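You operate a simulated robot arm through the tools that you are given. There is no shell and no other tool. Be economical: measure what you need, move in short steps, check, and stop when the job is done.

You run a simulated robot arm. Do the job below in one go: nothing can be reset, and whatever is moved stays where it is left.

JOB
Check that the tester reports EMPTY at 4 bar with its port open.
Fine: Lay the orange lid in the tray, switch on, set the dial, press the test button, and turn the dial back to 0.

The check looks at the end state, three seconds after you hand in, the way a careful person would. Anything else that was tipped, shoved, dropped, spilled or broken makes it a failure. Lids that push on must go on centred and level and be pressed home; caps that screw on are set level and turned clockwise until they are tight.

ROBOT AND FRAMES
A 6-joint arm with a two-finger parallel gripper, fixed in place. Base frame: the origin is at the foot of the arm, x ahead of it, y to its left, z up; the work surface is at about z = 0. Units: mm, degrees, N and s.
With the tool pointing down near the work surface it reaches from about 140 to 580 mm from the base axis. Its first joint turns from -66.0 to 66.0 degrees. Payload 2.1 kg.
Tool frame: the origin (TCP) lies between the finger pads and is the grasp point; the fingertips stand 30 mm ahead of it; z points along the fingers, y is the line along which they close. The gripper opens to 94 mm. The fingers are 28 mm wide and 10 mm thick; the gripper's body (50 by 96 mm) begins 55 mm behind the TCP.
Orientation is that of the tool frame in the base frame, as [roll, pitch, yaw] about the fixed x, y, z axes, in that order (R = Rz(yaw) Ry(pitch) Rx(roll)). With the fingers straight down and closing along the base's y, the tool's x points along the base's -x, its y along +y and its z along -z.

CONTROLS
- The arm moves only by the tool apply_moves. Its argument "plan" is a list of rows, each a list of 3 entries, a list of its own where there are three numbers: the turn, a rotation vector about the tool's x, y, z in degrees, then the shift along the tool's x, y, z in mm, then the finger opening in mm, from 0 to 94. In form: [[[ax, ay, az], [x, y, z], grip], ...]. A call has 1 to 20 rows; each row is the pose to reach, as a shift and turn from the pose commanded when the call began, along the tool's axes at that moment. Each row takes 0.2 s and may step no farther than 50 mm and 8.6 degrees from the row before; otherwise, or with a gripper value out of range, the whole call is refused. A pose out of reach is approached as far as the arm can. The call stops where the force on the tool passes 40 N (or 10 N more than at its start, if that is more) or the arm is blocked; 0.2 s more then pass. Each finger travels about 72 mm/s and halts on what it meets, pressing with about 42 N; the grip force reading is that of the motor and also rises with nothing between the fingers. The clock runs only during rows and for 0.2 s after the last one: add rows that repeat a pose to give the fingers time. It gives the time, the measured TCP pose, the force on the tool (base axes), the opening and the grip force at its end, in the units of the frame above (readings bear some noise), with the torque about the TCP (base axes, N m) and any sound that the robot's microphone picked up, and new pictures: "views" is both (left out), scene, wrist or none.
- Cameras (640 x 400 px; columns grow to the right, rows downward): "scene" is fixed at [47.3, -360.7, 504.4]; the picture's right is [0.85, -0.53, 0.00], its down [-0.20, -0.32, -0.93] and it looks along [0.49, 0.79, -0.38] (base axes); focal length 223 px, centre (320, 200). "wrist" rides on the gripper at [76, 14, -103] in the tool frame; the picture's right is [-0.18, 0.98, 0.00], its down [-0.75, -0.14, -0.64] and it looks along [-0.63, -0.12, 0.77] (tool axes); focal length 243 px, centre (320, 200). There is no depth. A picture from a camera that has moved, and an enlarged one, comes with that camera's place and axes in the base frame and with its lens.
- inspect(camera, box): a new picture of the part [left, top, right, bottom] of that camera's present view, enlarged. The clock stands still meanwhile.
- hand_in(): hands the job in; it is judged then, once.

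Work in short steps. Places have to be worked out from the pictures, the camera data and where the tool is seen: move nearer, look again, correct. Check each grasp and each placing, and mend what went wrong. You have 120 turns and 200 pictures in all, those below and enlarged ones among them. Open the gripper and draw the arm clear of the work before you hand the job in, unless the task says otherwise; then end with one line.

The tools are called after ">>>" by a JSON object that holds its "method" and its "body". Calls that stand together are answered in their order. apply_moves: Moves the arm, as the interface text tells. Its arguments: {"type":"object","properties":{"plan":{"type":"array","items":{"type":"array"}},"views":{"type":"string","enum":["both","scene","wrist","none"]}},"required":["plan"]} The other tools are called the same way: inspect (camera, box) takes an enlarged picture of a part of a camera's view; hand_in () hands the job in.

At the start:

```text
time_s: 0.0
tool_pos: [270.4, -20.7, 416.5]
orientation: [-179.9, 0.0, 179.8]
contact_force: [0.1, 0.8, 0.3]
wrist_torque: [0.02, 0.01, 0.02]
finger_gap: 94.0
grip_force: 0.1
```

scene: 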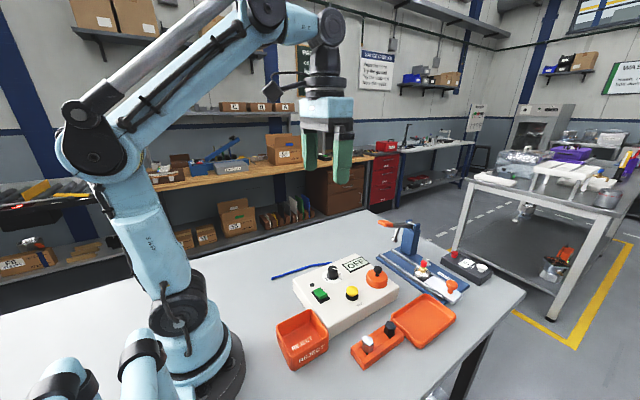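
wrist: 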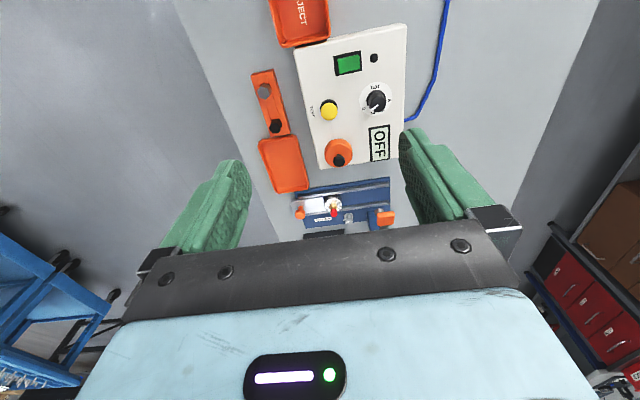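

The tester is in the middle of the bench with an orange lid-like item on its port; I'll enlarge both views to identify parts.

>>> {"method": "inspect", "body": {"camera": "scene", "box": [260, 210, 500, 380]}}

>>> {"method": "inspect", "body": {"camera": "wrist", "box": [230, 0, 470, 240]}}

```text
2.35 times, centred on (380, 295) of scene
camera zoom: at [47.3, -360.7, 504.4], right [0.85, -0.53, 0.0], down [-0.2, -0.32, -0.93], along [0.49, 0.79, -0.38], focal length 524 px, centre (179, -24)
```

zoom: 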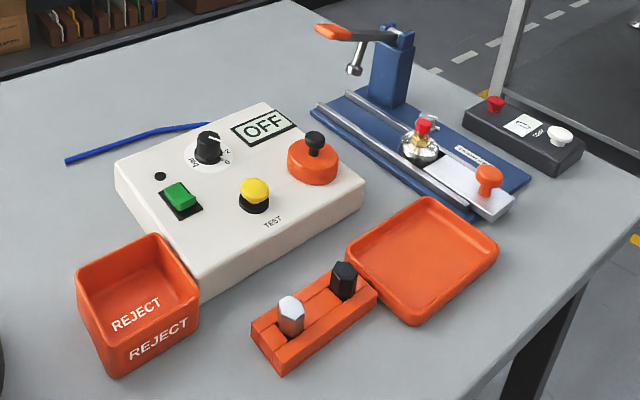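

```text
1.67 times, centred on (350, 120) of wrist
camera zoom: at [193.3, -4.9, 520.1], right [0.19, 0.98, 0.0], down [0.75, -0.14, 0.64], along [0.63, -0.12, -0.77], focal length 404 px, centre (270, 333)
```

zoom: 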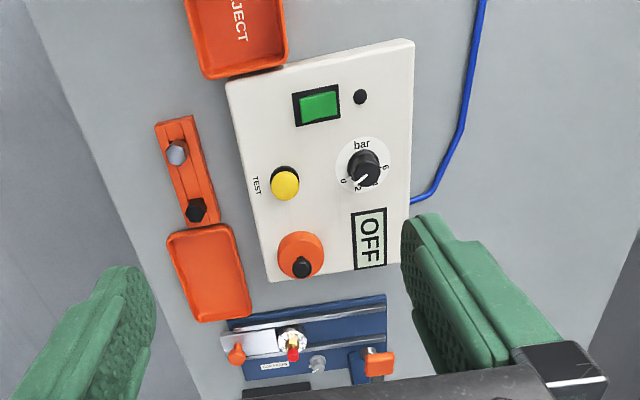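

Estimates: lid knob ≈ (452,-14,85), yellow button ≈ (357,-19,59), dial ≈ (355,69,62), green switch ≈ (290,28,50), tray ≈ (490,-150). I move over the lid for a closer look.

>>> {"method": "apply_moves", "body": {"plan": [[[0, 0, 0], [-26, 1, 34], 94], [[0, 0, 0], [-52, 2, 68], 94], [[0, 0, 0], [-78, 3, 102], 94], [[0, 0, 0], [-104, 4, 136], 94], [[0, 0, 0], [-130, 5, 170], 94], [[0, 0, 0], [-156, 6, 200], 94], [[0, 0, 0], [-182, 7, 226], 94]]}}

```text
time_s: 1.6
tool_pos: [453.0, -14.2, 190.3]
orientation: [-179.9, 0.0, 179.8]
contact_force: [-0.1, -0.5, -0.3]
wrist_torque: [0.03, -0.02, 0.0]
finger_gap: 94.2
grip_force: 0.1
camera wrist: at [375.7, 1.3, 293.5], right [0.19, 0.98, 0.0], down [0.75, -0.14, 0.64], along [0.63, -0.12, -0.77], focal length 243 px, centre (320, 200)
```

scene: 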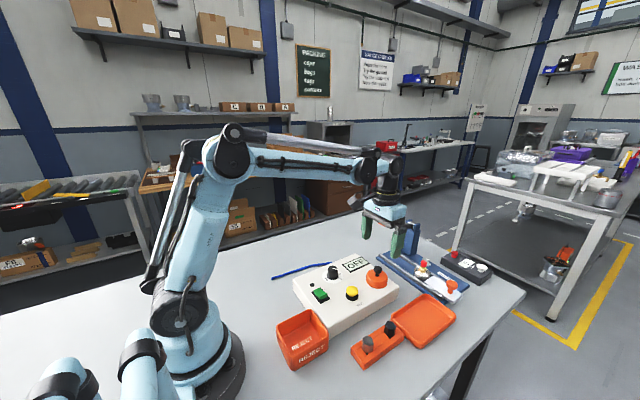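
wrist: 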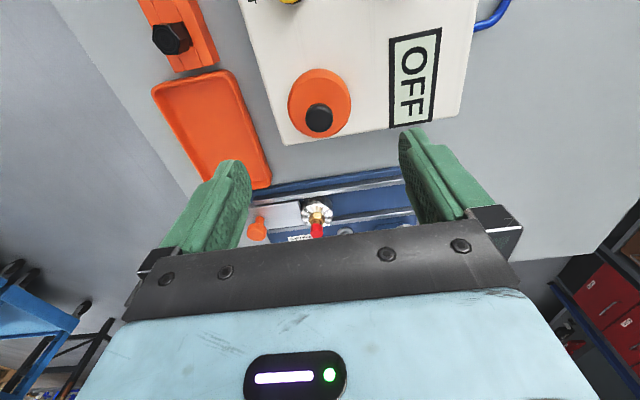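

>>> {"method": "inspect", "body": {"camera": "scene", "box": [330, 250, 426, 310]}}

>>> {"method": "inspect", "body": {"camera": "scene", "box": [290, 250, 370, 310]}}

```text
6.67 times, centred on (378, 280) of scene
camera zoom: at [47.3, -360.7, 504.4], right [0.85, -0.53, 0.0], down [-0.2, -0.32, -0.93], along [0.49, 0.79, -0.38], focal length 1486 px, centre (-67, -333)
```

zoom: 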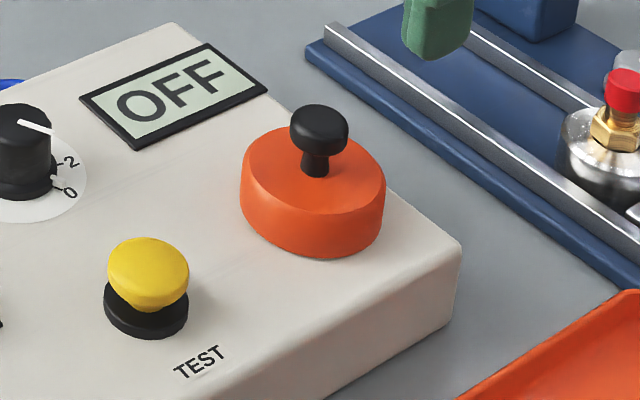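

```text
6.67 times, centred on (330, 280) of scene
camera zoom: at [47.3, -360.7, 504.4], right [0.85, -0.53, 0.0], down [-0.2, -0.32, -0.93], along [0.49, 0.79, -0.38], focal length 1486 px, centre (253, -333)
```

zoom: 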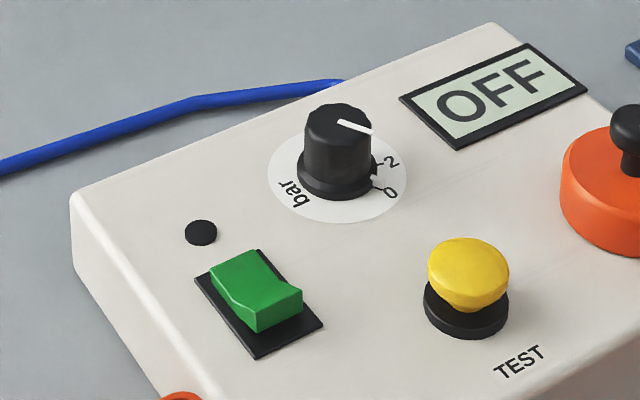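

Lid: disc ~58 mm across, z 43–63, with a black mushroom knob up to z≈85. I descend part-way with a narrower opening and recheck.

>>> {"method": "apply_moves", "body": {"plan": [[[0, 0, 0], [-1, 0, 25], 70], [[0, 0, 0], [-1.5, 0, 50], 50], [[0, 0, 0], [-1.5, 0, 55], 50]]}}

```text
time_s: 2.4
tool_pos: [452.5, -12.9, 135.1]
orientation: [-179.9, -0.1, 179.9]
contact_force: [-1.0, 0.0, 0.2]
wrist_torque: [-0.04, -0.01, 0.02]
finger_gap: 50.1
grip_force: 0.1
camera wrist: at [376.0, 2.5, 238.5], right [0.19, 0.98, 0.0], down [0.75, -0.14, 0.64], along [0.63, -0.12, -0.77], focal length 243 px, centre (320, 200)
```

scene: 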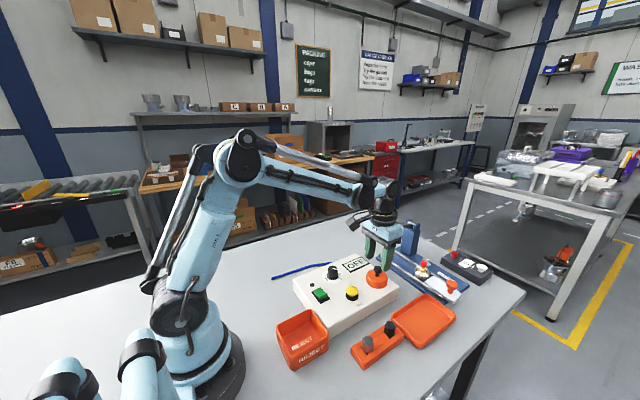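
wrist: 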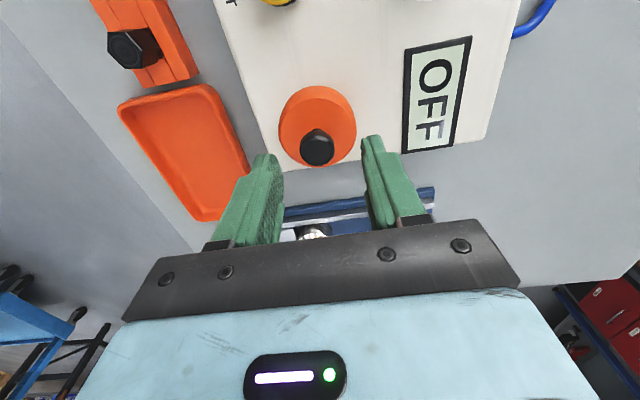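

Knob at about (456,-14); I go down to TCP z≈97 and close on its head.

>>> {"method": "apply_moves", "body": {"plan": [[[0, 0, 0], [-3, -1, 20], 50], [[0, 0, 0], [-3, -1, 37], 50], [[0, 0, 0], [-3, -1, 37], 40], [[0, 0, 0], [-3, -1, 37], 25], [[0, 0, 0], [-3, -1, 37], 12], [[0, 0, 0], [-3, -1, 37], 12], [[0, 0, 0], [-3, -1, 37], 12]]}}

>>> {"method": "inspect", "body": {"camera": "scene", "box": [330, 230, 426, 300]}}

```text
time_s: 4.0
tool_pos: [456.3, -14.2, 98.3]
orientation: [-179.9, 0.1, 179.9]
contact_force: [0.7, -0.1, -0.2]
wrist_torque: [0.0, 0.0, 0.03]
finger_gap: 21.4
grip_force: 42.2
camera wrist: at [379.1, 1.6, 201.8], right [0.19, 0.98, 0.0], down [0.75, -0.14, 0.64], along [0.63, -0.12, -0.77], focal length 243 px, centre (320, 200)
```

scene: 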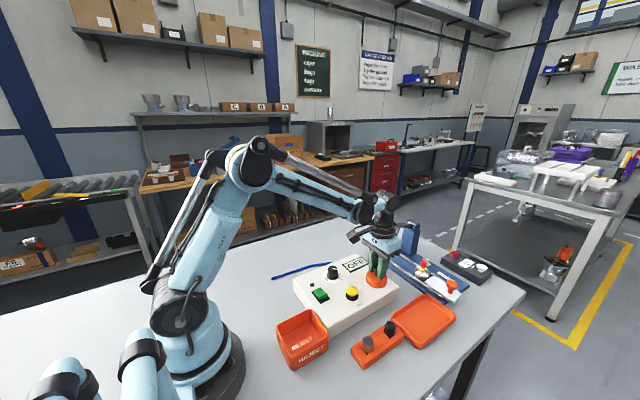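
wrist: 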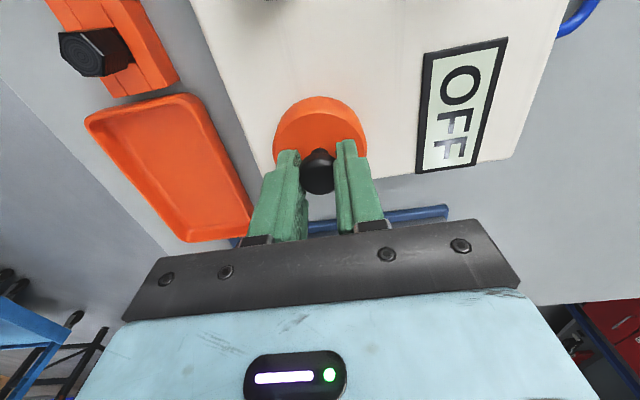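

```text
5.71 times, centred on (378, 265) of scene
camera zoom: at [47.3, -360.7, 504.4], right [0.85, -0.53, 0.0], down [-0.2, -0.32, -0.93], along [0.49, 0.79, -0.38], focal length 1274 px, centre (-11, -171)
```

zoom: 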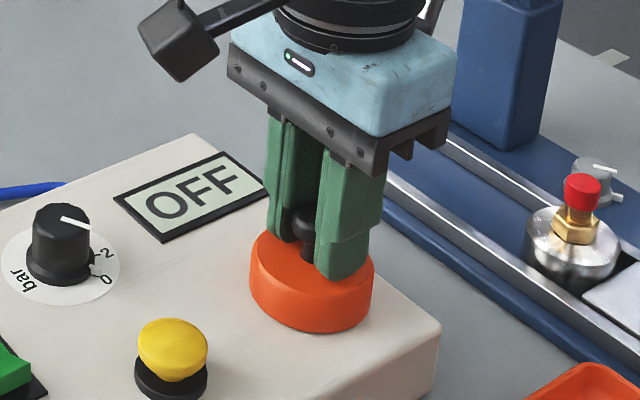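

The knob is gripped (21 mm gap). I lift gently straight up.

>>> {"method": "apply_moves", "body": {"plan": [[[0, 0, 0], [0, 0, -4], 10], [[0, 0, 0], [0, 0, -12], 10], [[0, 0, 0], [0, 0, -30], 10], [[0, 0, 0], [0, 0, -55], 10]]}}

>>> {"method": "inspect", "body": {"camera": "scene", "box": [330, 210, 490, 360]}}

```text
time_s: 5.0
tool_pos: [455.6, -15.3, 153.0]
orientation: [-179.9, -0.1, 179.9]
contact_force: [-0.3, -0.8, -0.7]
wrist_torque: [0.01, 0.01, 0.0]
finger_gap: 9.9
grip_force: 0.0
camera wrist: at [379.0, 0.6, 256.8], right [0.19, 0.98, 0.0], down [0.75, -0.14, 0.64], along [0.63, -0.12, -0.77], focal length 243 px, centre (320, 200)
```

scene: 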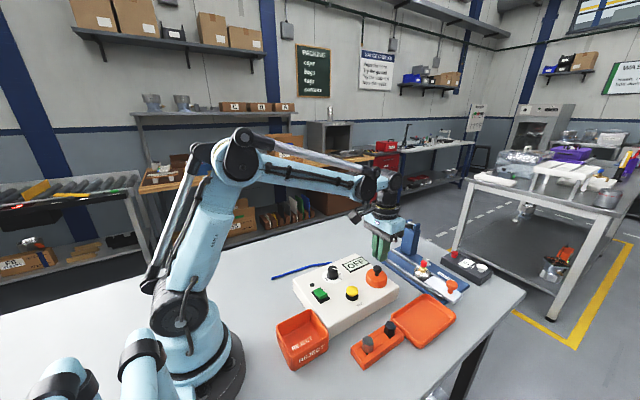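
wrist: 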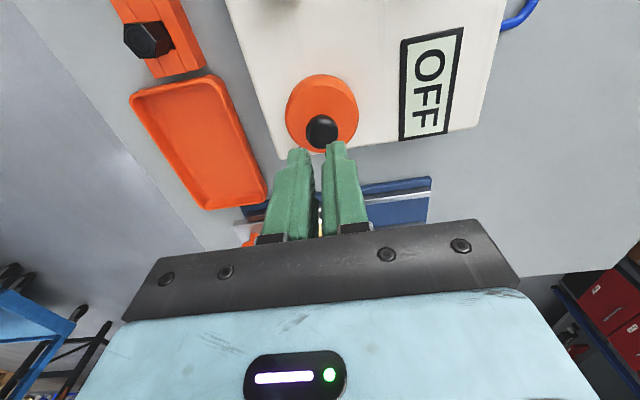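

```text
2.67 times, centred on (410, 285) of scene
camera zoom: at [47.3, -360.7, 504.4], right [0.85, -0.53, 0.0], down [-0.2, -0.32, -0.93], along [0.49, 0.79, -0.38], focal length 594 px, centre (80, -27)
```

zoom: 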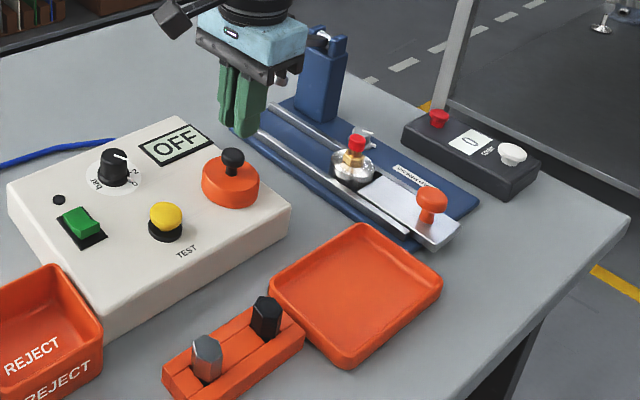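

The grip slipped off the knob and the lid stayed on, seemingly unmoved. I'll grip the disc itself instead: open, descend to TCP z≈78 (tips ≈48, above the box top ≈43), close.

>>> {"method": "apply_moves", "body": {"plan": [[[0, 0, 0], [0, 1, 0], 40], [[0, 0, 0], [0, 1, 0], 70], [[0, 0, 0], [0, 1, 0], 84], [[0, 0, 0], [0, 1, 30], 84], [[0, 0, 0], [0, 1, 55], 84], [[0, 0, 0], [0, 1, 68], 84], [[0, 0, 0], [0, 1, 68], 84]]}}

>>> {"method": "inspect", "body": {"camera": "scene", "box": [330, 230, 426, 300]}}

```text
time_s: 6.6
tool_pos: [456.8, -15.7, 86.6]
orientation: [-179.8, 0.1, 179.9]
contact_force: [0.3, -0.2, 0.0]
wrist_torque: [0.04, -0.04, 0.0]
finger_gap: 84.2
grip_force: 0.0
camera wrist: at [380.3, -0.2, 189.2], right [0.19, 0.98, 0.0], down [0.75, -0.14, 0.64], along [0.63, -0.12, -0.77], focal length 243 px, centre (320, 200)
```

scene: 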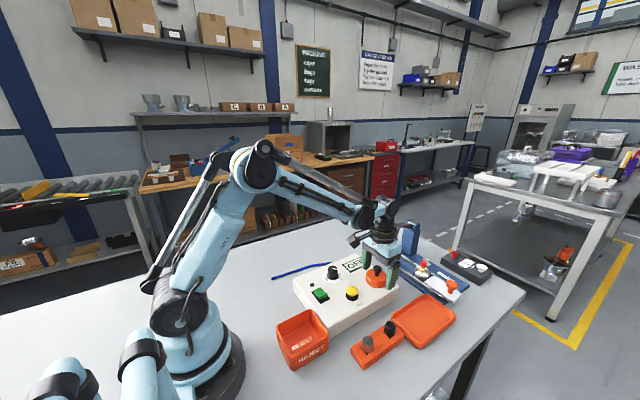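
wrist: 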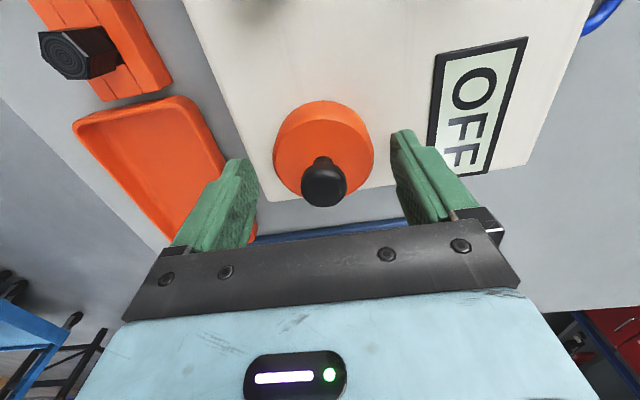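

```text
5.71 times, centred on (378, 265) of scene
camera zoom: at [47.3, -360.7, 504.4], right [0.85, -0.53, 0.0], down [-0.2, -0.32, -0.93], along [0.49, 0.79, -0.38], focal length 1274 px, centre (-11, -171)
```

zoom: 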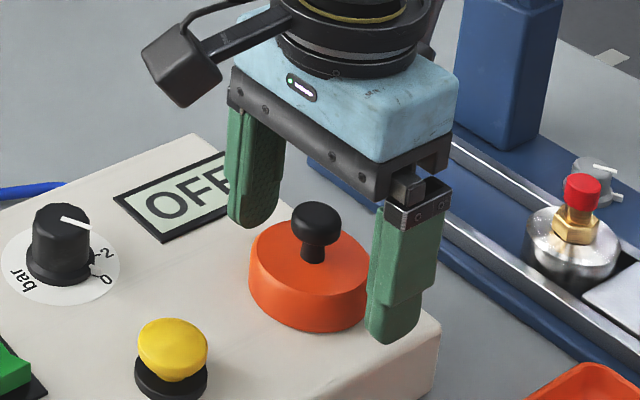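

The fingers straddle the disc well. I go 6 mm lower (tips ≈ z 50) and close on the disc.

>>> {"method": "apply_moves", "body": {"plan": [[[0, 0, 0], [2, 1, 3], 84], [[0, 0, 0], [3, 1, 6], 84], [[0, 0, 0], [3, 1, 6], 70], [[0, 0, 0], [3, 1, 6], 55], [[0, 0, 0], [3, 1, 6], 45], [[0, 0, 0], [3, 1, 6], 45], [[0, 0, 0], [3, 1, 6], 45]], "views": "wrist"}}

>>> {"method": "inspect", "body": {"camera": "scene", "box": [330, 230, 426, 300]}}

```text
time_s: 8.2
tool_pos: [453.0, -13.3, 80.3]
orientation: [-179.9, 0.0, 179.9]
contact_force: [0.2, 0.5, 0.1]
wrist_torque: [0.02, 0.0, 0.01]
finger_gap: 58.8
grip_force: 41.6
camera wrist: at [376.3, 1.5, 183.2], right [0.19, 0.98, 0.0], down [0.75, -0.14, 0.64], along [0.63, -0.12, -0.77], focal length 243 px, centre (320, 200)
```

wrist: 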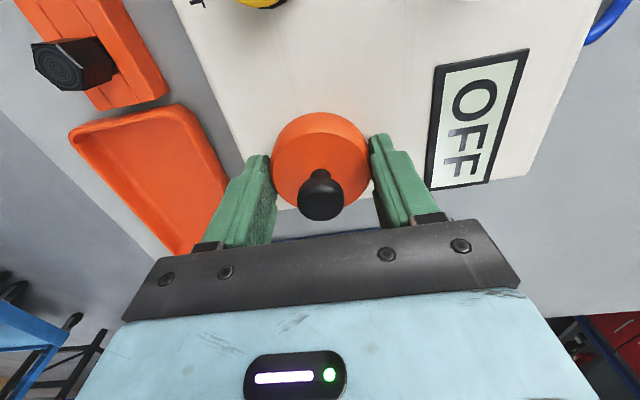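

```text
5.71 times, centred on (378, 265) of scene
camera zoom: at [47.3, -360.7, 504.4], right [0.85, -0.53, 0.0], down [-0.2, -0.32, -0.93], along [0.49, 0.79, -0.38], focal length 1274 px, centre (-11, -171)
```

zoom: 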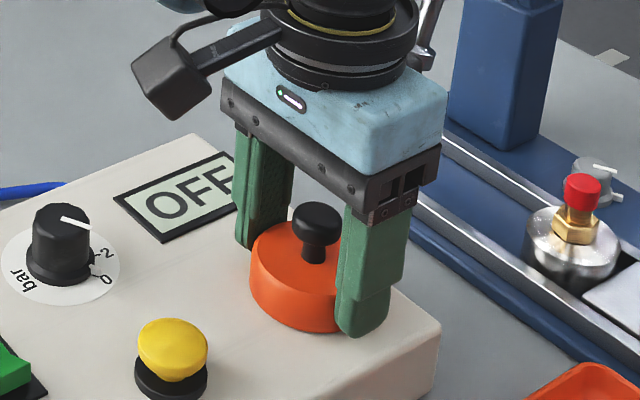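

Disc gripped at 58.8 mm. I lift slowly by 3 mm and read the force.

>>> {"method": "apply_moves", "body": {"plan": [[[0, 0, 0], [0, 0, -1], 45], [[0, 0, 0], [0, 0, -2], 45], [[0, 0, 0], [0, 0, -3], 45]], "views": "wrist"}}

```text
time_s: 9.0
tool_pos: [453.1, -13.3, 83.2]
orientation: [-179.9, -0.1, 180.0]
contact_force: [-0.1, -0.1, 0.2]
wrist_torque: [0.03, -0.02, 0.01]
finger_gap: 58.6
grip_force: 42.7
camera wrist: at [376.6, 2.3, 186.4], right [0.19, 0.98, 0.0], down [0.75, -0.14, 0.64], along [0.63, -0.12, -0.77], focal length 243 px, centre (320, 200)
```

wrist: 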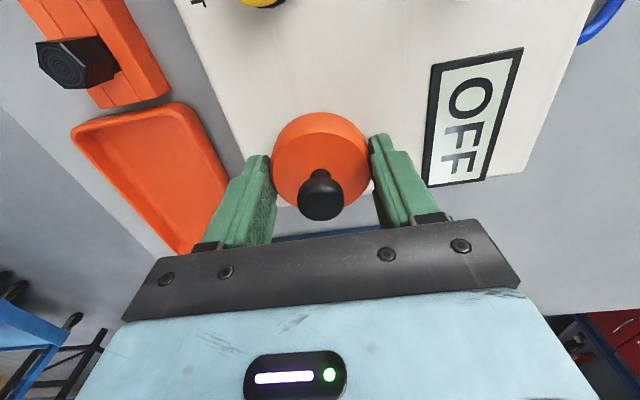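

The lid stays fixed relative to the hand and no force is felt: it is rising. I continue up.

>>> {"method": "apply_moves", "body": {"plan": [[[0, 0, 0], [0, 0, -6], 45], [[0, 0, 0], [0, 0, -16], 45], [[0, 0, 0], [0, 0, -35], 45], [[0, 0, 0], [0, 0, -60], 45]]}}

>>> {"method": "inspect", "body": {"camera": "scene", "box": [330, 210, 490, 360]}}

```text
time_s: 10.0
tool_pos: [454.9, -12.7, 142.3]
orientation: [-179.9, 0.1, 179.9]
contact_force: [0.1, -0.6, -0.5]
wrist_torque: [0.01, 0.06, 0.0]
finger_gap: 58.6
grip_force: 41.7
camera wrist: at [377.6, 2.2, 245.5], right [0.19, 0.98, 0.0], down [0.75, -0.14, 0.64], along [0.63, -0.12, -0.77], focal length 243 px, centre (320, 200)
```

scene: 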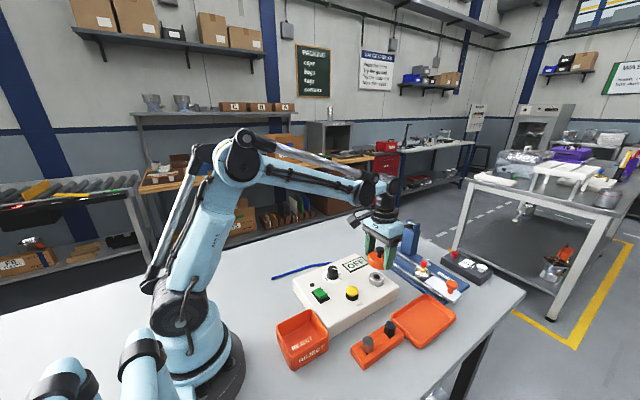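
wrist: 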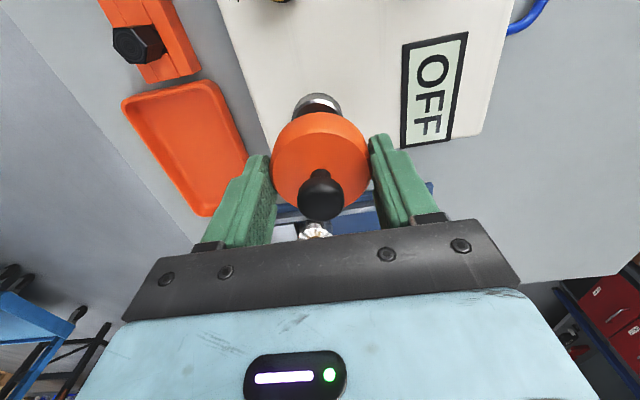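

```text
2.67 times, centred on (410, 285) of scene
camera zoom: at [47.3, -360.7, 504.4], right [0.85, -0.53, 0.0], down [-0.2, -0.32, -0.93], along [0.49, 0.79, -0.38], focal length 594 px, centre (80, -27)
```

zoom: 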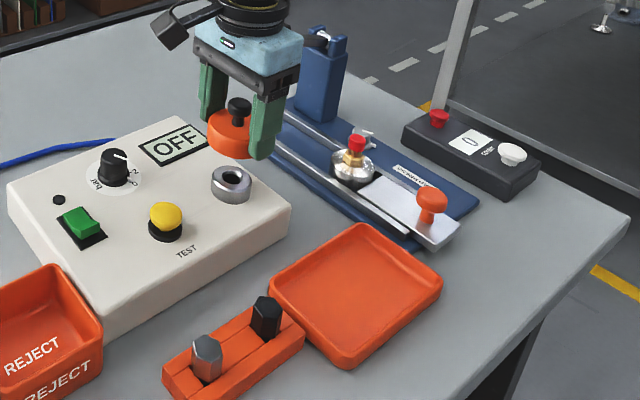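

The lid is off, leaving the steel port bare. Tray spans about x 414–563, y −190…−107 (centre (488,−149)); I'll rotate the gripper 90° so the fingers fit along its long side while moving over it.

>>> {"method": "apply_moves", "body": {"plan": [[[0, 0, 8.18], [-3, -12.4, -1], 45], [[0, 0, 16.36], [-6, -24.7, -2], 45], [[0, 0, 24.55], [-9, -37, -3], 45], [[0, 0, 32.73], [-12, -49.5, -4], 45], [[0, 0, 40.9], [-15, -62, -5], 45], [[0, 0, 49.1], [-18, -74, -6], 45], [[0, 0, 57.27], [-21, -86.5, -7], 45], [[0, 0, 65.45], [-24, -99, -8], 45], [[0, 0, 73.6], [-27, -111, -9], 45], [[0, 0, 81.8], [-30, -124, -10], 45], [[0, 0, 90], [-33, -136, -10], 45], [[0, 0, 90], [-33, -136, -10], 45]]}}

>>> {"method": "inspect", "body": {"camera": "scene", "box": [330, 210, 490, 360]}}

```text
time_s: 12.6
tool_pos: [485.4, -150.7, 153.3]
orientation: [180.0, 0.1, 89.8]
contact_force: [0.4, 0.8, -0.3]
wrist_torque: [0.0, -0.01, -0.02]
finger_gap: 58.5
grip_force: 42.1
camera wrist: at [500.4, -72.7, 256.4], right [0.98, -0.19, 0.0], down [-0.14, -0.75, 0.64], along [-0.12, -0.63, -0.77], focal length 243 px, centre (320, 200)
```

scene: 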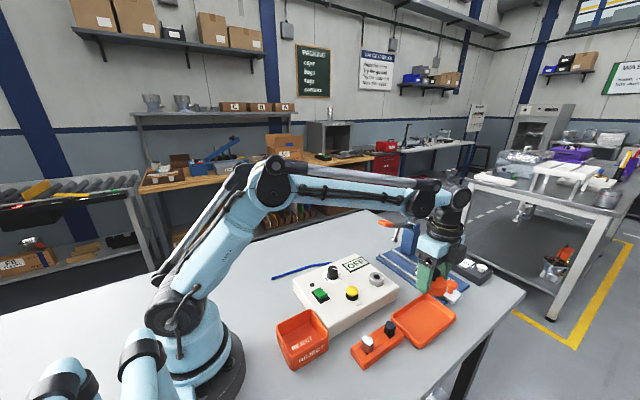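
wrist: 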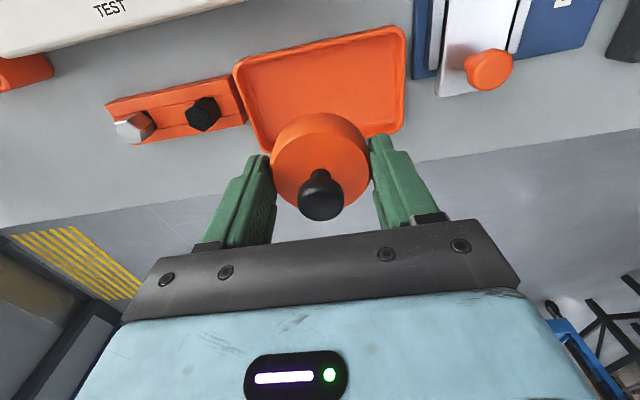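

```text
2.67 times, centred on (410, 285) of scene
camera zoom: at [47.3, -360.7, 504.4], right [0.85, -0.53, 0.0], down [-0.2, -0.32, -0.93], along [0.49, 0.79, -0.38], focal length 594 px, centre (80, -27)
```

zoom: 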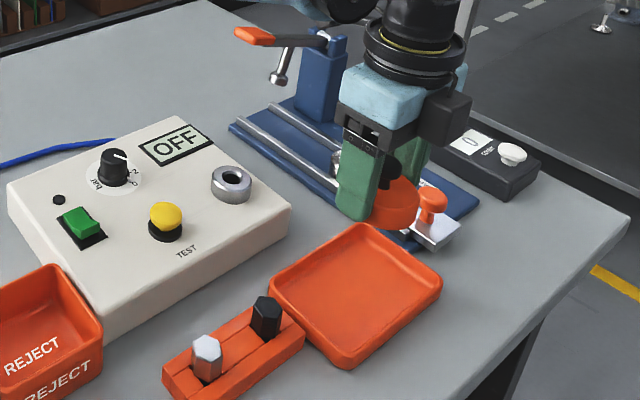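

Tray confirmed at x 417–563, y −192…−106. I descend over its centre to TCP z≈52.

>>> {"method": "apply_moves", "body": {"plan": [[[0, 0, 0], [0, 2, 25], 45], [[0, 0, 0], [0, 4, 50], 45], [[0, 0, 0], [0, 4, 75], 45], [[0, 0, 0], [0, 4, 92], 45], [[0, 0, 0], [0, 4, 100], 45], [[0, 0, 0], [0, 4, 100], 45]], "views": "wrist"}}

>>> {"method": "inspect", "body": {"camera": "scene", "box": [370, 250, 490, 350]}}

```text
time_s: 14.0
tool_pos: [491.6, -149.5, 52.2]
orientation: [-179.9, 0.2, 90.0]
contact_force: [0.2, -0.5, -0.6]
wrist_torque: [-0.02, 0.02, 0.0]
finger_gap: 58.6
grip_force: 41.5
camera wrist: at [505.1, -71.4, 155.8], right [0.98, -0.19, 0.0], down [-0.14, -0.75, 0.64], along [-0.12, -0.63, -0.77], focal length 243 px, centre (320, 200)
```

wrist: 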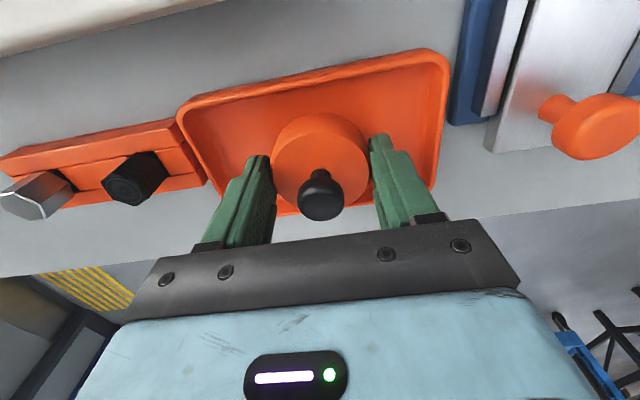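

```text
4.00 times, centred on (430, 300) of scene
camera zoom: at [47.3, -360.7, 504.4], right [0.85, -0.53, 0.0], down [-0.2, -0.32, -0.93], along [0.49, 0.79, -0.38], focal length 892 px, centre (-120, -200)
```

zoom: 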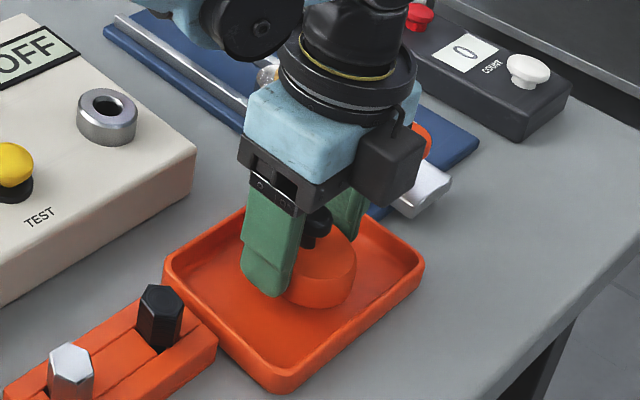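

Centred in the tray. I lower in small steps until contact.

>>> {"method": "apply_moves", "body": {"plan": [[[0, 0, 0], [0, 0, 2], 45], [[0, 0, 0], [0, 0, 4], 45], [[0, 0, 0], [0, 0, 6], 45], [[0, 0, 0], [0, 0, 8], 45], [[0, 0, 0], [0, 0, 9], 45]], "views": "none"}}

>>> {"method": "inspect", "body": {"camera": "scene", "box": [390, 270, 460, 330]}}

```text
time_s: 15.2
tool_pos: [491.5, -148.3, 43.7]
orientation: [179.9, 0.1, 89.9]
contact_force: [-1.0, -0.7, -0.3]
wrist_torque: [-0.02, -0.01, -0.02]
finger_gap: 58.6
grip_force: 41.9
```

```text
6.67 times, centred on (425, 300) of scene
camera zoom: at [47.3, -360.7, 504.4], right [0.85, -0.53, 0.0], down [-0.2, -0.32, -0.93], along [0.49, 0.79, -0.38], focal length 1486 px, centre (-380, -467)
```

zoom: 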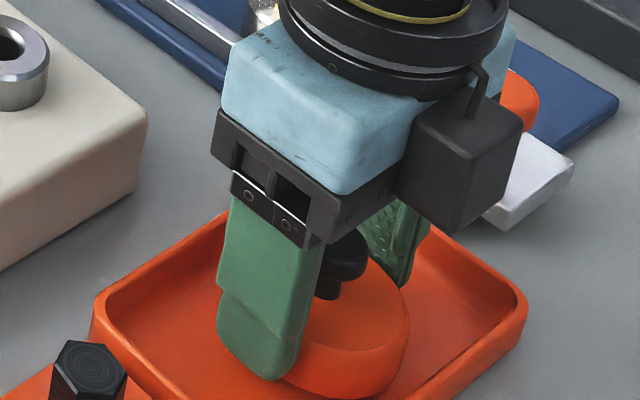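

No contact yet; I continue 1 mm at a time.

>>> {"method": "apply_moves", "body": {"plan": [[[0, 0, 0], [0, 0, 1], 45], [[0, 0, 0], [0, 0, 2], 45], [[0, 0, 0], [0, 0, 3], 45], [[0, 0, 0], [0, 0, 4], 45]], "views": "none"}}

```text
time_s: 16.2
tool_pos: [490.2, -149.1, 40.2]
orientation: [180.0, 0.0, 89.9]
contact_force: [1.0, -0.2, 0.2]
wrist_torque: [-0.05, -0.01, -0.01]
finger_gap: 58.7
grip_force: 42.0
```

>>> {"method": "apply_moves", "body": {"plan": [[[0, 0, 0], [0, 0, 1], 45], [[0, 0, 0], [0, 0, 2], 45], [[0, 0, 0], [0, 0, 3], 45]], "views": "none"}}

>>> {"method": "inspect", "body": {"camera": "scene", "box": [390, 280, 460, 340]}}

```text
time_s: 17.0
tool_pos: [491.0, -148.9, 37.8]
orientation: [179.9, 0.0, 89.9]
contact_force: [0.3, 0.5, -0.7]
wrist_torque: [0.01, -0.01, -0.03]
finger_gap: 58.5
grip_force: 41.4
```

```text
6.67 times, centred on (425, 310) of scene
camera zoom: at [47.3, -360.7, 504.4], right [0.85, -0.53, 0.0], down [-0.2, -0.32, -0.93], along [0.49, 0.79, -0.38], focal length 1486 px, centre (-380, -533)
```

zoom: 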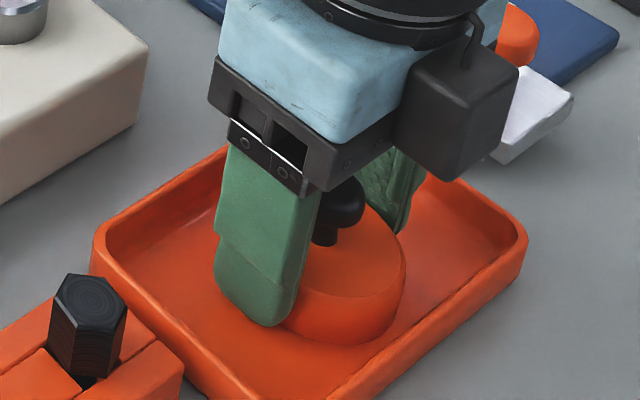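

>>> {"method": "apply_moves", "body": {"plan": [[[0, 0, 0], [0, 0, 0.7], 45], [[0, 0, 0], [0, 0, 1.4], 45], [[0, 0, 0], [0, 0, 2], 45]], "views": "none"}}

```text
time_s: 17.8
tool_pos: [490.6, -148.6, 35.4]
orientation: [180.0, 0.1, 89.9]
contact_force: [-5.7, 1.2, 29.2]
wrist_torque: [0.02, 0.1, 0.01]
finger_gap: 58.6
grip_force: 42.0
```

Contact (29 N): the lid (or tips) is on the tray floor. I back up a hair, open to 72, and look.

>>> {"method": "apply_moves", "body": {"plan": [[[0, 0, 0], [0, 0, -0.7], 45], [[0, 0, 0], [0, 0, -0.7], 60], [[0, 0, 0], [0, 0, -0.7], 72], [[0, 0, 0], [0, 0, -0.7], 72], [[0, 0, 0], [0, 0, -30], 72], [[0, 0, 0], [0, 0, -70], 72], [[0, 0, 0], [0, 0, -110], 72]]}}

>>> {"method": "inspect", "body": {"camera": "scene", "box": [370, 270, 480, 350]}}

```text
time_s: 19.4
tool_pos: [492.2, -148.1, 146.8]
orientation: [180.0, 0.2, 90.0]
contact_force: [0.4, -0.4, 0.2]
wrist_torque: [0.01, 0.01, -0.01]
finger_gap: 71.9
grip_force: 0.2
camera wrist: at [504.8, -70.4, 250.5], right [0.98, -0.18, 0.0], down [-0.14, -0.75, 0.64], along [-0.12, -0.63, -0.77], focal length 243 px, centre (320, 200)
```

scene: 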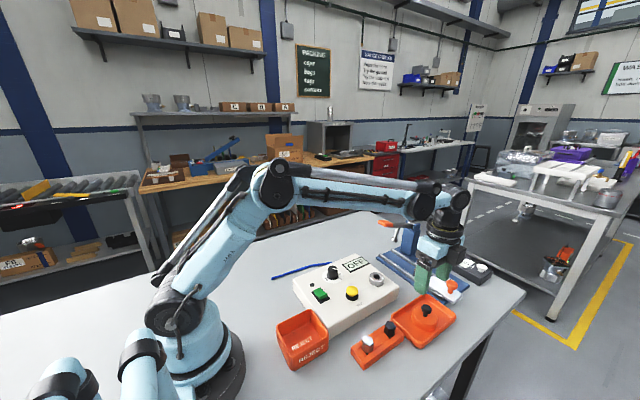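
wrist: 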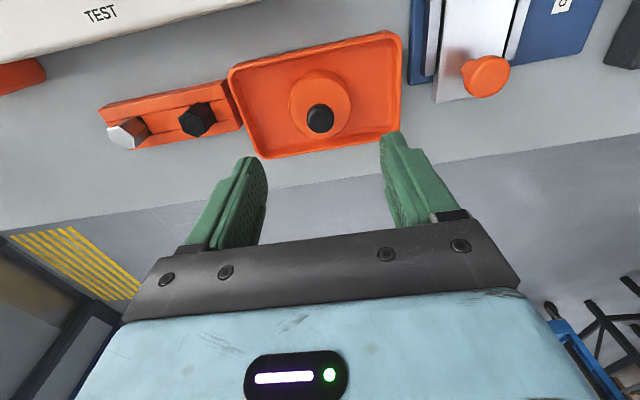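

```text
5.00 times, centred on (425, 310) of scene
camera zoom: at [47.3, -360.7, 504.4], right [0.85, -0.53, 0.0], down [-0.2, -0.32, -0.93], along [0.49, 0.79, -0.38], focal length 1114 px, centre (-205, -350)
```

zoom: 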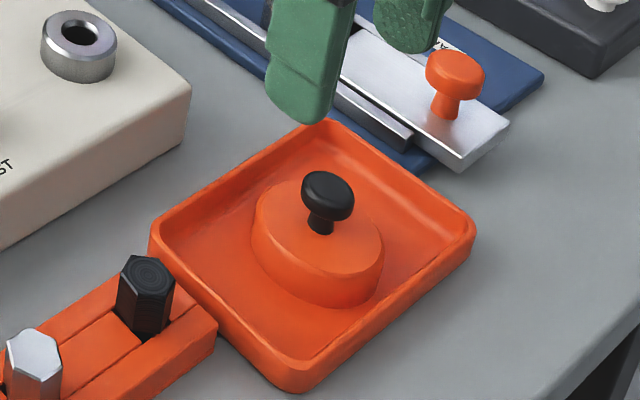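

Lid lies flat in the tray. Next I rotate back and move above the switch/dial for a close look.

>>> {"method": "apply_moves", "body": {"plan": [[[0, 0, -8.18], [16, -16, -4], 60], [[0, 0, -16.36], [32, -32, -8], 45], [[0, 0, -24.55], [48, -48, -12], 30], [[0, 0, -32.73], [64, -64, -14], 15], [[0, 0, -40.9], [80, -80, -14], 2], [[0, 0, -49.1], [97, -97, -14], 0], [[0, 0, -57.27], [113, -113, -14], 0], [[0, 0, -65.45], [129, -129, -14], 0], [[0, 0, -73.6], [145, -145, -14], 0], [[0, 0, -81.8], [161, -161, -14], 0], [[0, 0, -90], [178, -172, -14], 0], [[0, 0, -90], [178, -172, -14], 0]]}}

>>> {"method": "inspect", "body": {"camera": "wrist", "box": [200, 0, 440, 180]}}

```text
time_s: 22.0
tool_pos: [319.3, 28.7, 158.8]
orientation: [-179.9, 0.0, -180.0]
contact_force: [-0.1, -0.4, -1.2]
wrist_torque: [-0.05, 0.02, 0.05]
finger_gap: 0.2
grip_force: 32.9
camera wrist: at [242.3, 44.0, 262.4], right [0.18, 0.98, 0.0], down [0.75, -0.14, 0.64], along [0.63, -0.12, -0.77], focal length 243 px, centre (320, 200)
```

scene: 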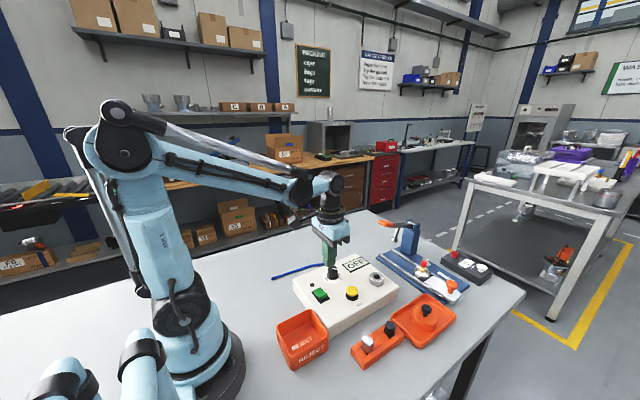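
wrist: 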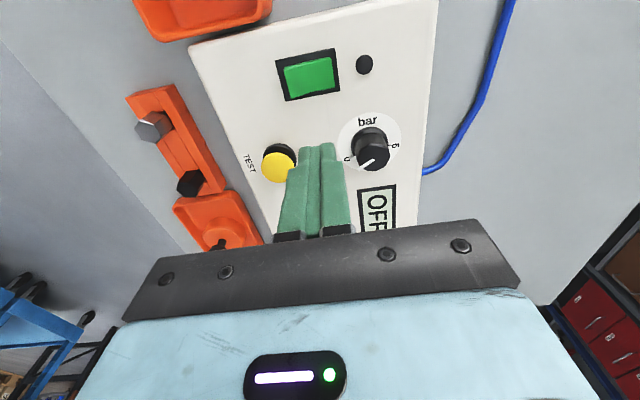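

```text
2.22 times, centred on (320, 90) of wrist
camera zoom: at [242.3, 44.0, 262.4], right [0.18, 0.98, 0.0], down [0.75, -0.14, 0.64], along [0.63, -0.12, -0.77], focal length 539 px, centre (320, 444)
```

zoom: 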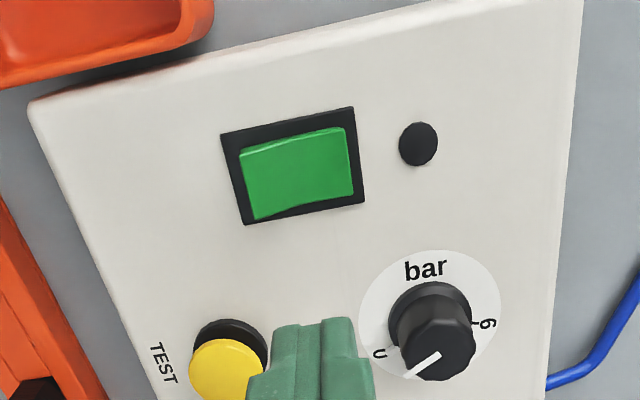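

>>> {"method": "inspect", "body": {"camera": "scene", "box": [300, 275, 348, 305]}}

>>> {"method": "inspect", "body": {"camera": "wrist", "box": [260, 40, 356, 110]}}

```text
13.33 times, centred on (324, 290) of scene
camera zoom: at [47.3, -360.7, 504.4], right [0.85, -0.53, 0.0], down [-0.2, -0.32, -0.93], along [0.49, 0.79, -0.38], focal length 2972 px, centre (267, -1000)
```

zoom: 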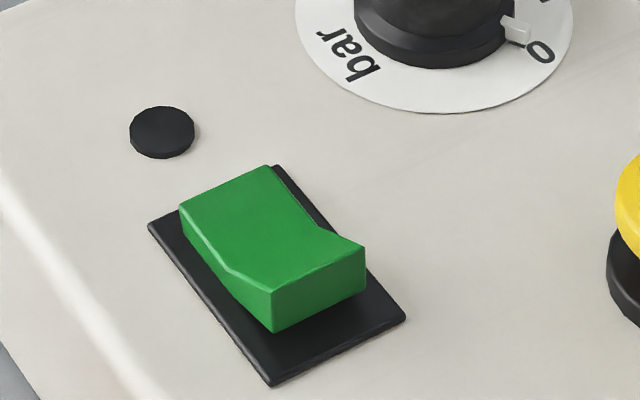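

```text
5.71 times, centred on (308, 75) of wrist
camera zoom: at [242.3, 44.0, 262.4], right [0.18, 0.98, 0.0], down [0.75, -0.14, 0.64], along [0.63, -0.12, -0.77], focal length 1386 px, centre (389, 914)
```

zoom: 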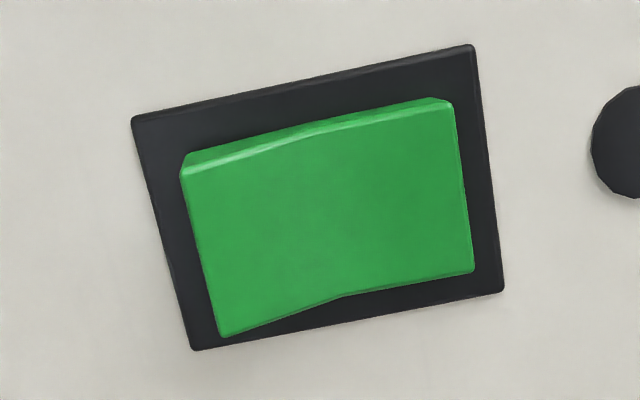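

The −y end of the rocker is raised (off), so that is the end to press; I place closed fingertips above (290,12).

>>> {"method": "apply_moves", "body": {"plan": [[[0, 0, 0], [15, -9, 0], 0], [[0, 0, 0], [29, -17, 20], 0], [[0, 0, 0], [29, -17, 45], 0], [[0, 0, 0], [29, -17, 63], 0], [[0, 0, 0], [29, -17, 63], 0]]}}

>>> {"method": "inspect", "body": {"camera": "scene", "box": [290, 260, 370, 310]}}

```text
time_s: 23.2
tool_pos: [289.7, 11.5, 94.5]
orientation: [-179.9, 0.0, 179.9]
contact_force: [0.4, -0.1, 0.1]
wrist_torque: [-0.01, 0.01, 0.0]
finger_gap: 0.0
grip_force: 32.9
camera wrist: at [213.3, 27.0, 198.9], right [0.18, 0.98, 0.0], down [0.75, -0.14, 0.64], along [0.63, -0.12, -0.77], focal length 243 px, centre (320, 200)
```

scene: 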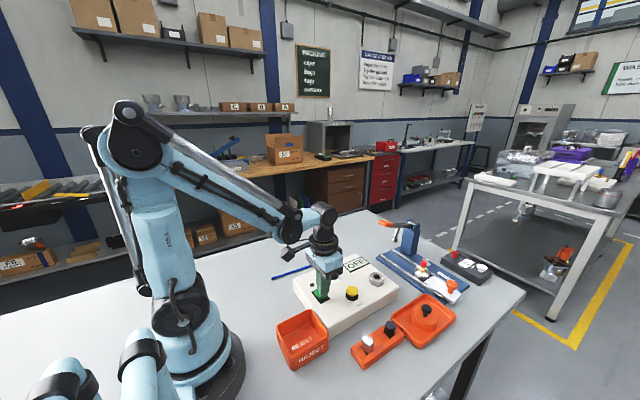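
wrist: 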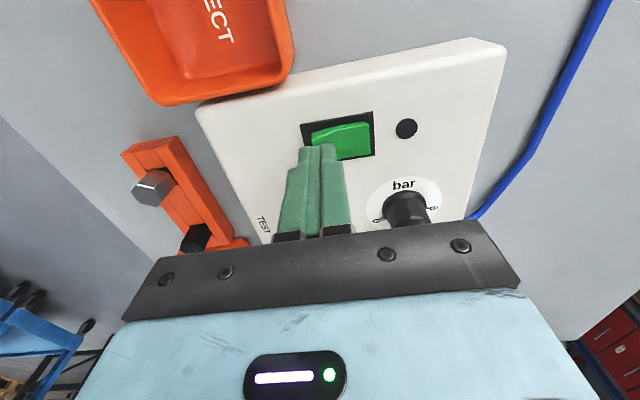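

```text
8.00 times, centred on (330, 285) of scene
camera zoom: at [47.3, -360.7, 504.4], right [0.85, -0.53, 0.0], down [-0.2, -0.32, -0.93], along [0.49, 0.79, -0.38], focal length 1783 px, centre (240, -480)
```

zoom: 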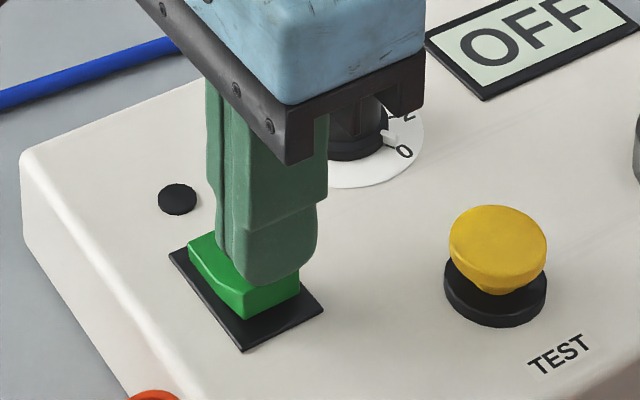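

Tip is above the raised end. I press down in small steps.

>>> {"method": "apply_moves", "body": {"plan": [[[0, 0, 0], [0, -2, 3], 0], [[0, 0, 0], [0, -2, 6], 0], [[0, 0, 0], [0, -2, 8], 0], [[0, 0, 0], [0, -2, 10], 0], [[0, 0, 0], [0, -2, 12], 0]], "views": "none"}}

>>> {"method": "inspect", "body": {"camera": "scene", "box": [290, 250, 386, 310]}}

```text
time_s: 24.4
tool_pos: [289.9, 10.8, 83.2]
orientation: [-179.9, -0.1, 179.9]
contact_force: [-0.5, 0.1, -0.2]
wrist_torque: [0.0, 0.0, 0.02]
finger_gap: 0.0
grip_force: 32.7
```

```text
6.67 times, centred on (338, 280) of scene
camera zoom: at [47.3, -360.7, 504.4], right [0.85, -0.53, 0.0], down [-0.2, -0.32, -0.93], along [0.49, 0.79, -0.38], focal length 1486 px, centre (200, -333)
```

zoom: 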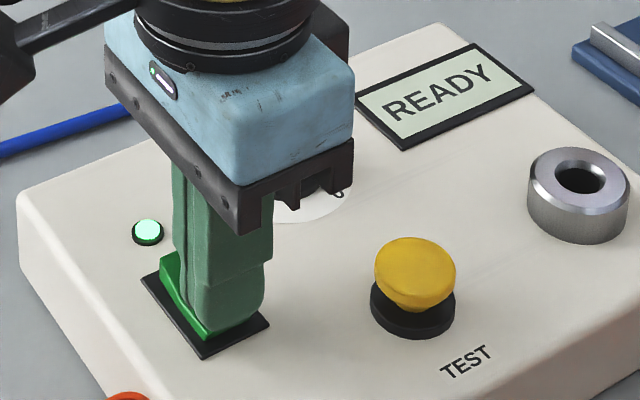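

The display says READY and the lamp is lit. I rise and move to view the dial from above.

>>> {"method": "apply_moves", "body": {"plan": [[[0, 0, 0], [0, 0, -35], 0], [[0, 0, 0], [0, 0, -70], 0], [[0, 0, 0], [-30, 20, -77], 30], [[0, 0, 0], [-60, 40, -77], 60], [[0, 0, 0], [-85, 58, -77], 60], [[0, 0, 0], [-85, 58, -77], 60]]}}

>>> {"method": "inspect", "body": {"camera": "wrist", "box": [260, 60, 380, 160]}}

```text
time_s: 25.8
tool_pos: [374.3, 67.9, 161.2]
orientation: [-179.8, 0.0, 179.9]
contact_force: [0.3, 0.3, -0.1]
wrist_torque: [0.02, -0.02, -0.02]
finger_gap: 60.1
grip_force: 0.0
camera wrist: at [297.4, 83.6, 264.6], right [0.19, 0.98, 0.0], down [0.75, -0.14, 0.64], along [0.63, -0.12, -0.77], focal length 243 px, centre (320, 200)
```

scene: 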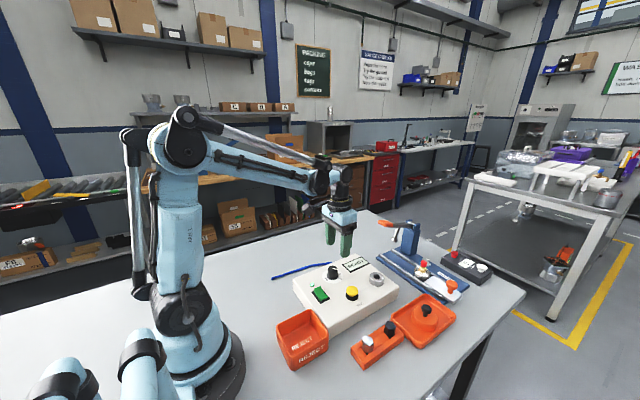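
wrist: 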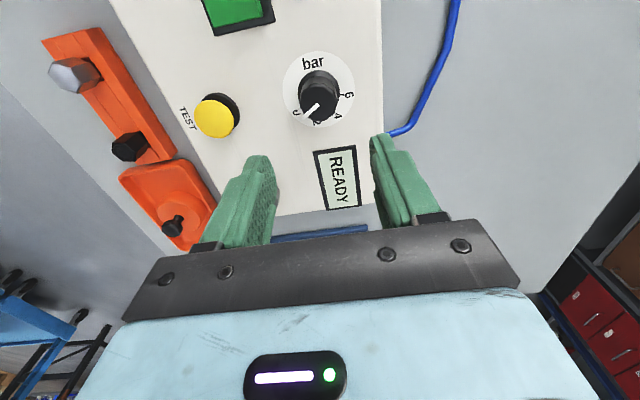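

```text
4.00 times, centred on (320, 110) of wrist
camera zoom: at [297.4, 83.6, 264.6], right [0.19, 0.98, 0.0], down [0.75, -0.14, 0.64], along [0.63, -0.12, -0.77], focal length 970 px, centre (320, 560)
```

zoom: 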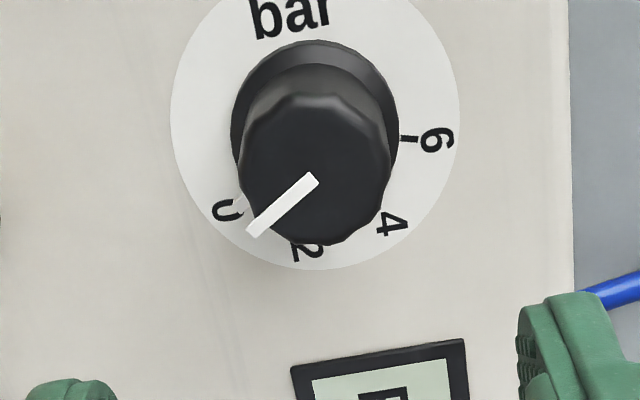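

Pointer sits at 0 (≈ −60° from +x); 2, 4, 6 follow counter-clockwise from above at about 44–45° spacing, so 4 bar is ≈ +90° CCW. Axis ≈ (359,70.5), top z≈72. I pre-rotate by 45° the other way and hover over the dial.

>>> {"method": "apply_moves", "body": {"plan": [[[0, 0, 7.5], [3, 0.5, 8], 60], [[0, 0, 15], [6, 1, 16], 60], [[0, 0, 22.5], [9, 1.5, 24], 60], [[0, 0, 30], [12, 2, 32], 60], [[0, 0, 37.5], [15, 2.5, 40], 60], [[0, 0, 45], [15.3, 2.6, 48], 60], [[0, 0, 45], [15.3, 2.6, 48], 60]]}}

>>> {"method": "inspect", "body": {"camera": "scene", "box": [290, 240, 386, 300]}}

```text
time_s: 27.4
tool_pos: [358.6, 71.7, 111.9]
orientation: [180.0, 0.1, 134.8]
contact_force: [0.3, -0.6, 1.0]
wrist_torque: [-0.02, 0.01, -0.01]
finger_gap: 60.2
grip_force: 0.2
camera wrist: at [315.6, 135.9, 215.6], right [0.83, 0.56, 0.0], down [0.43, -0.63, 0.64], along [0.36, -0.53, -0.77], focal length 243 px, centre (320, 200)
```

scene: 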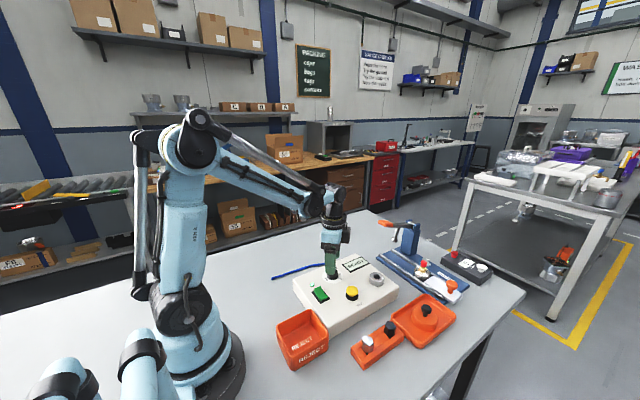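
wrist: 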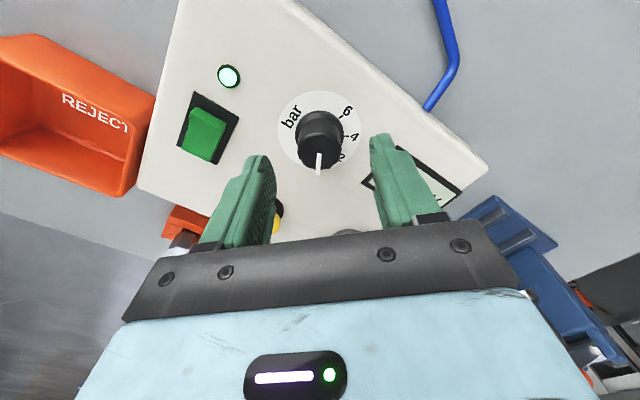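

```text
6.67 times, centred on (338, 270) of scene
camera zoom: at [47.3, -360.7, 504.4], right [0.85, -0.53, 0.0], down [-0.2, -0.32, -0.93], along [0.49, 0.79, -0.38], focal length 1486 px, centre (200, -267)
```

zoom: 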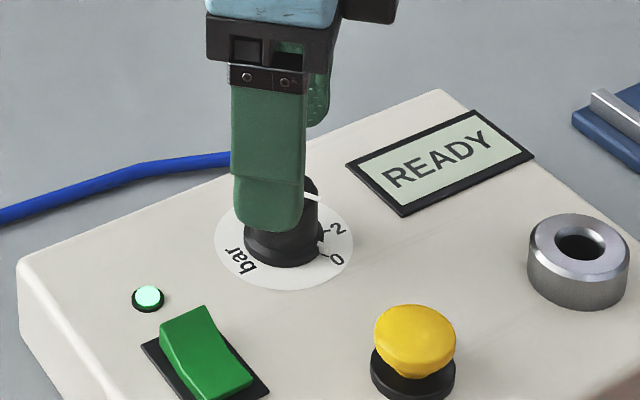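

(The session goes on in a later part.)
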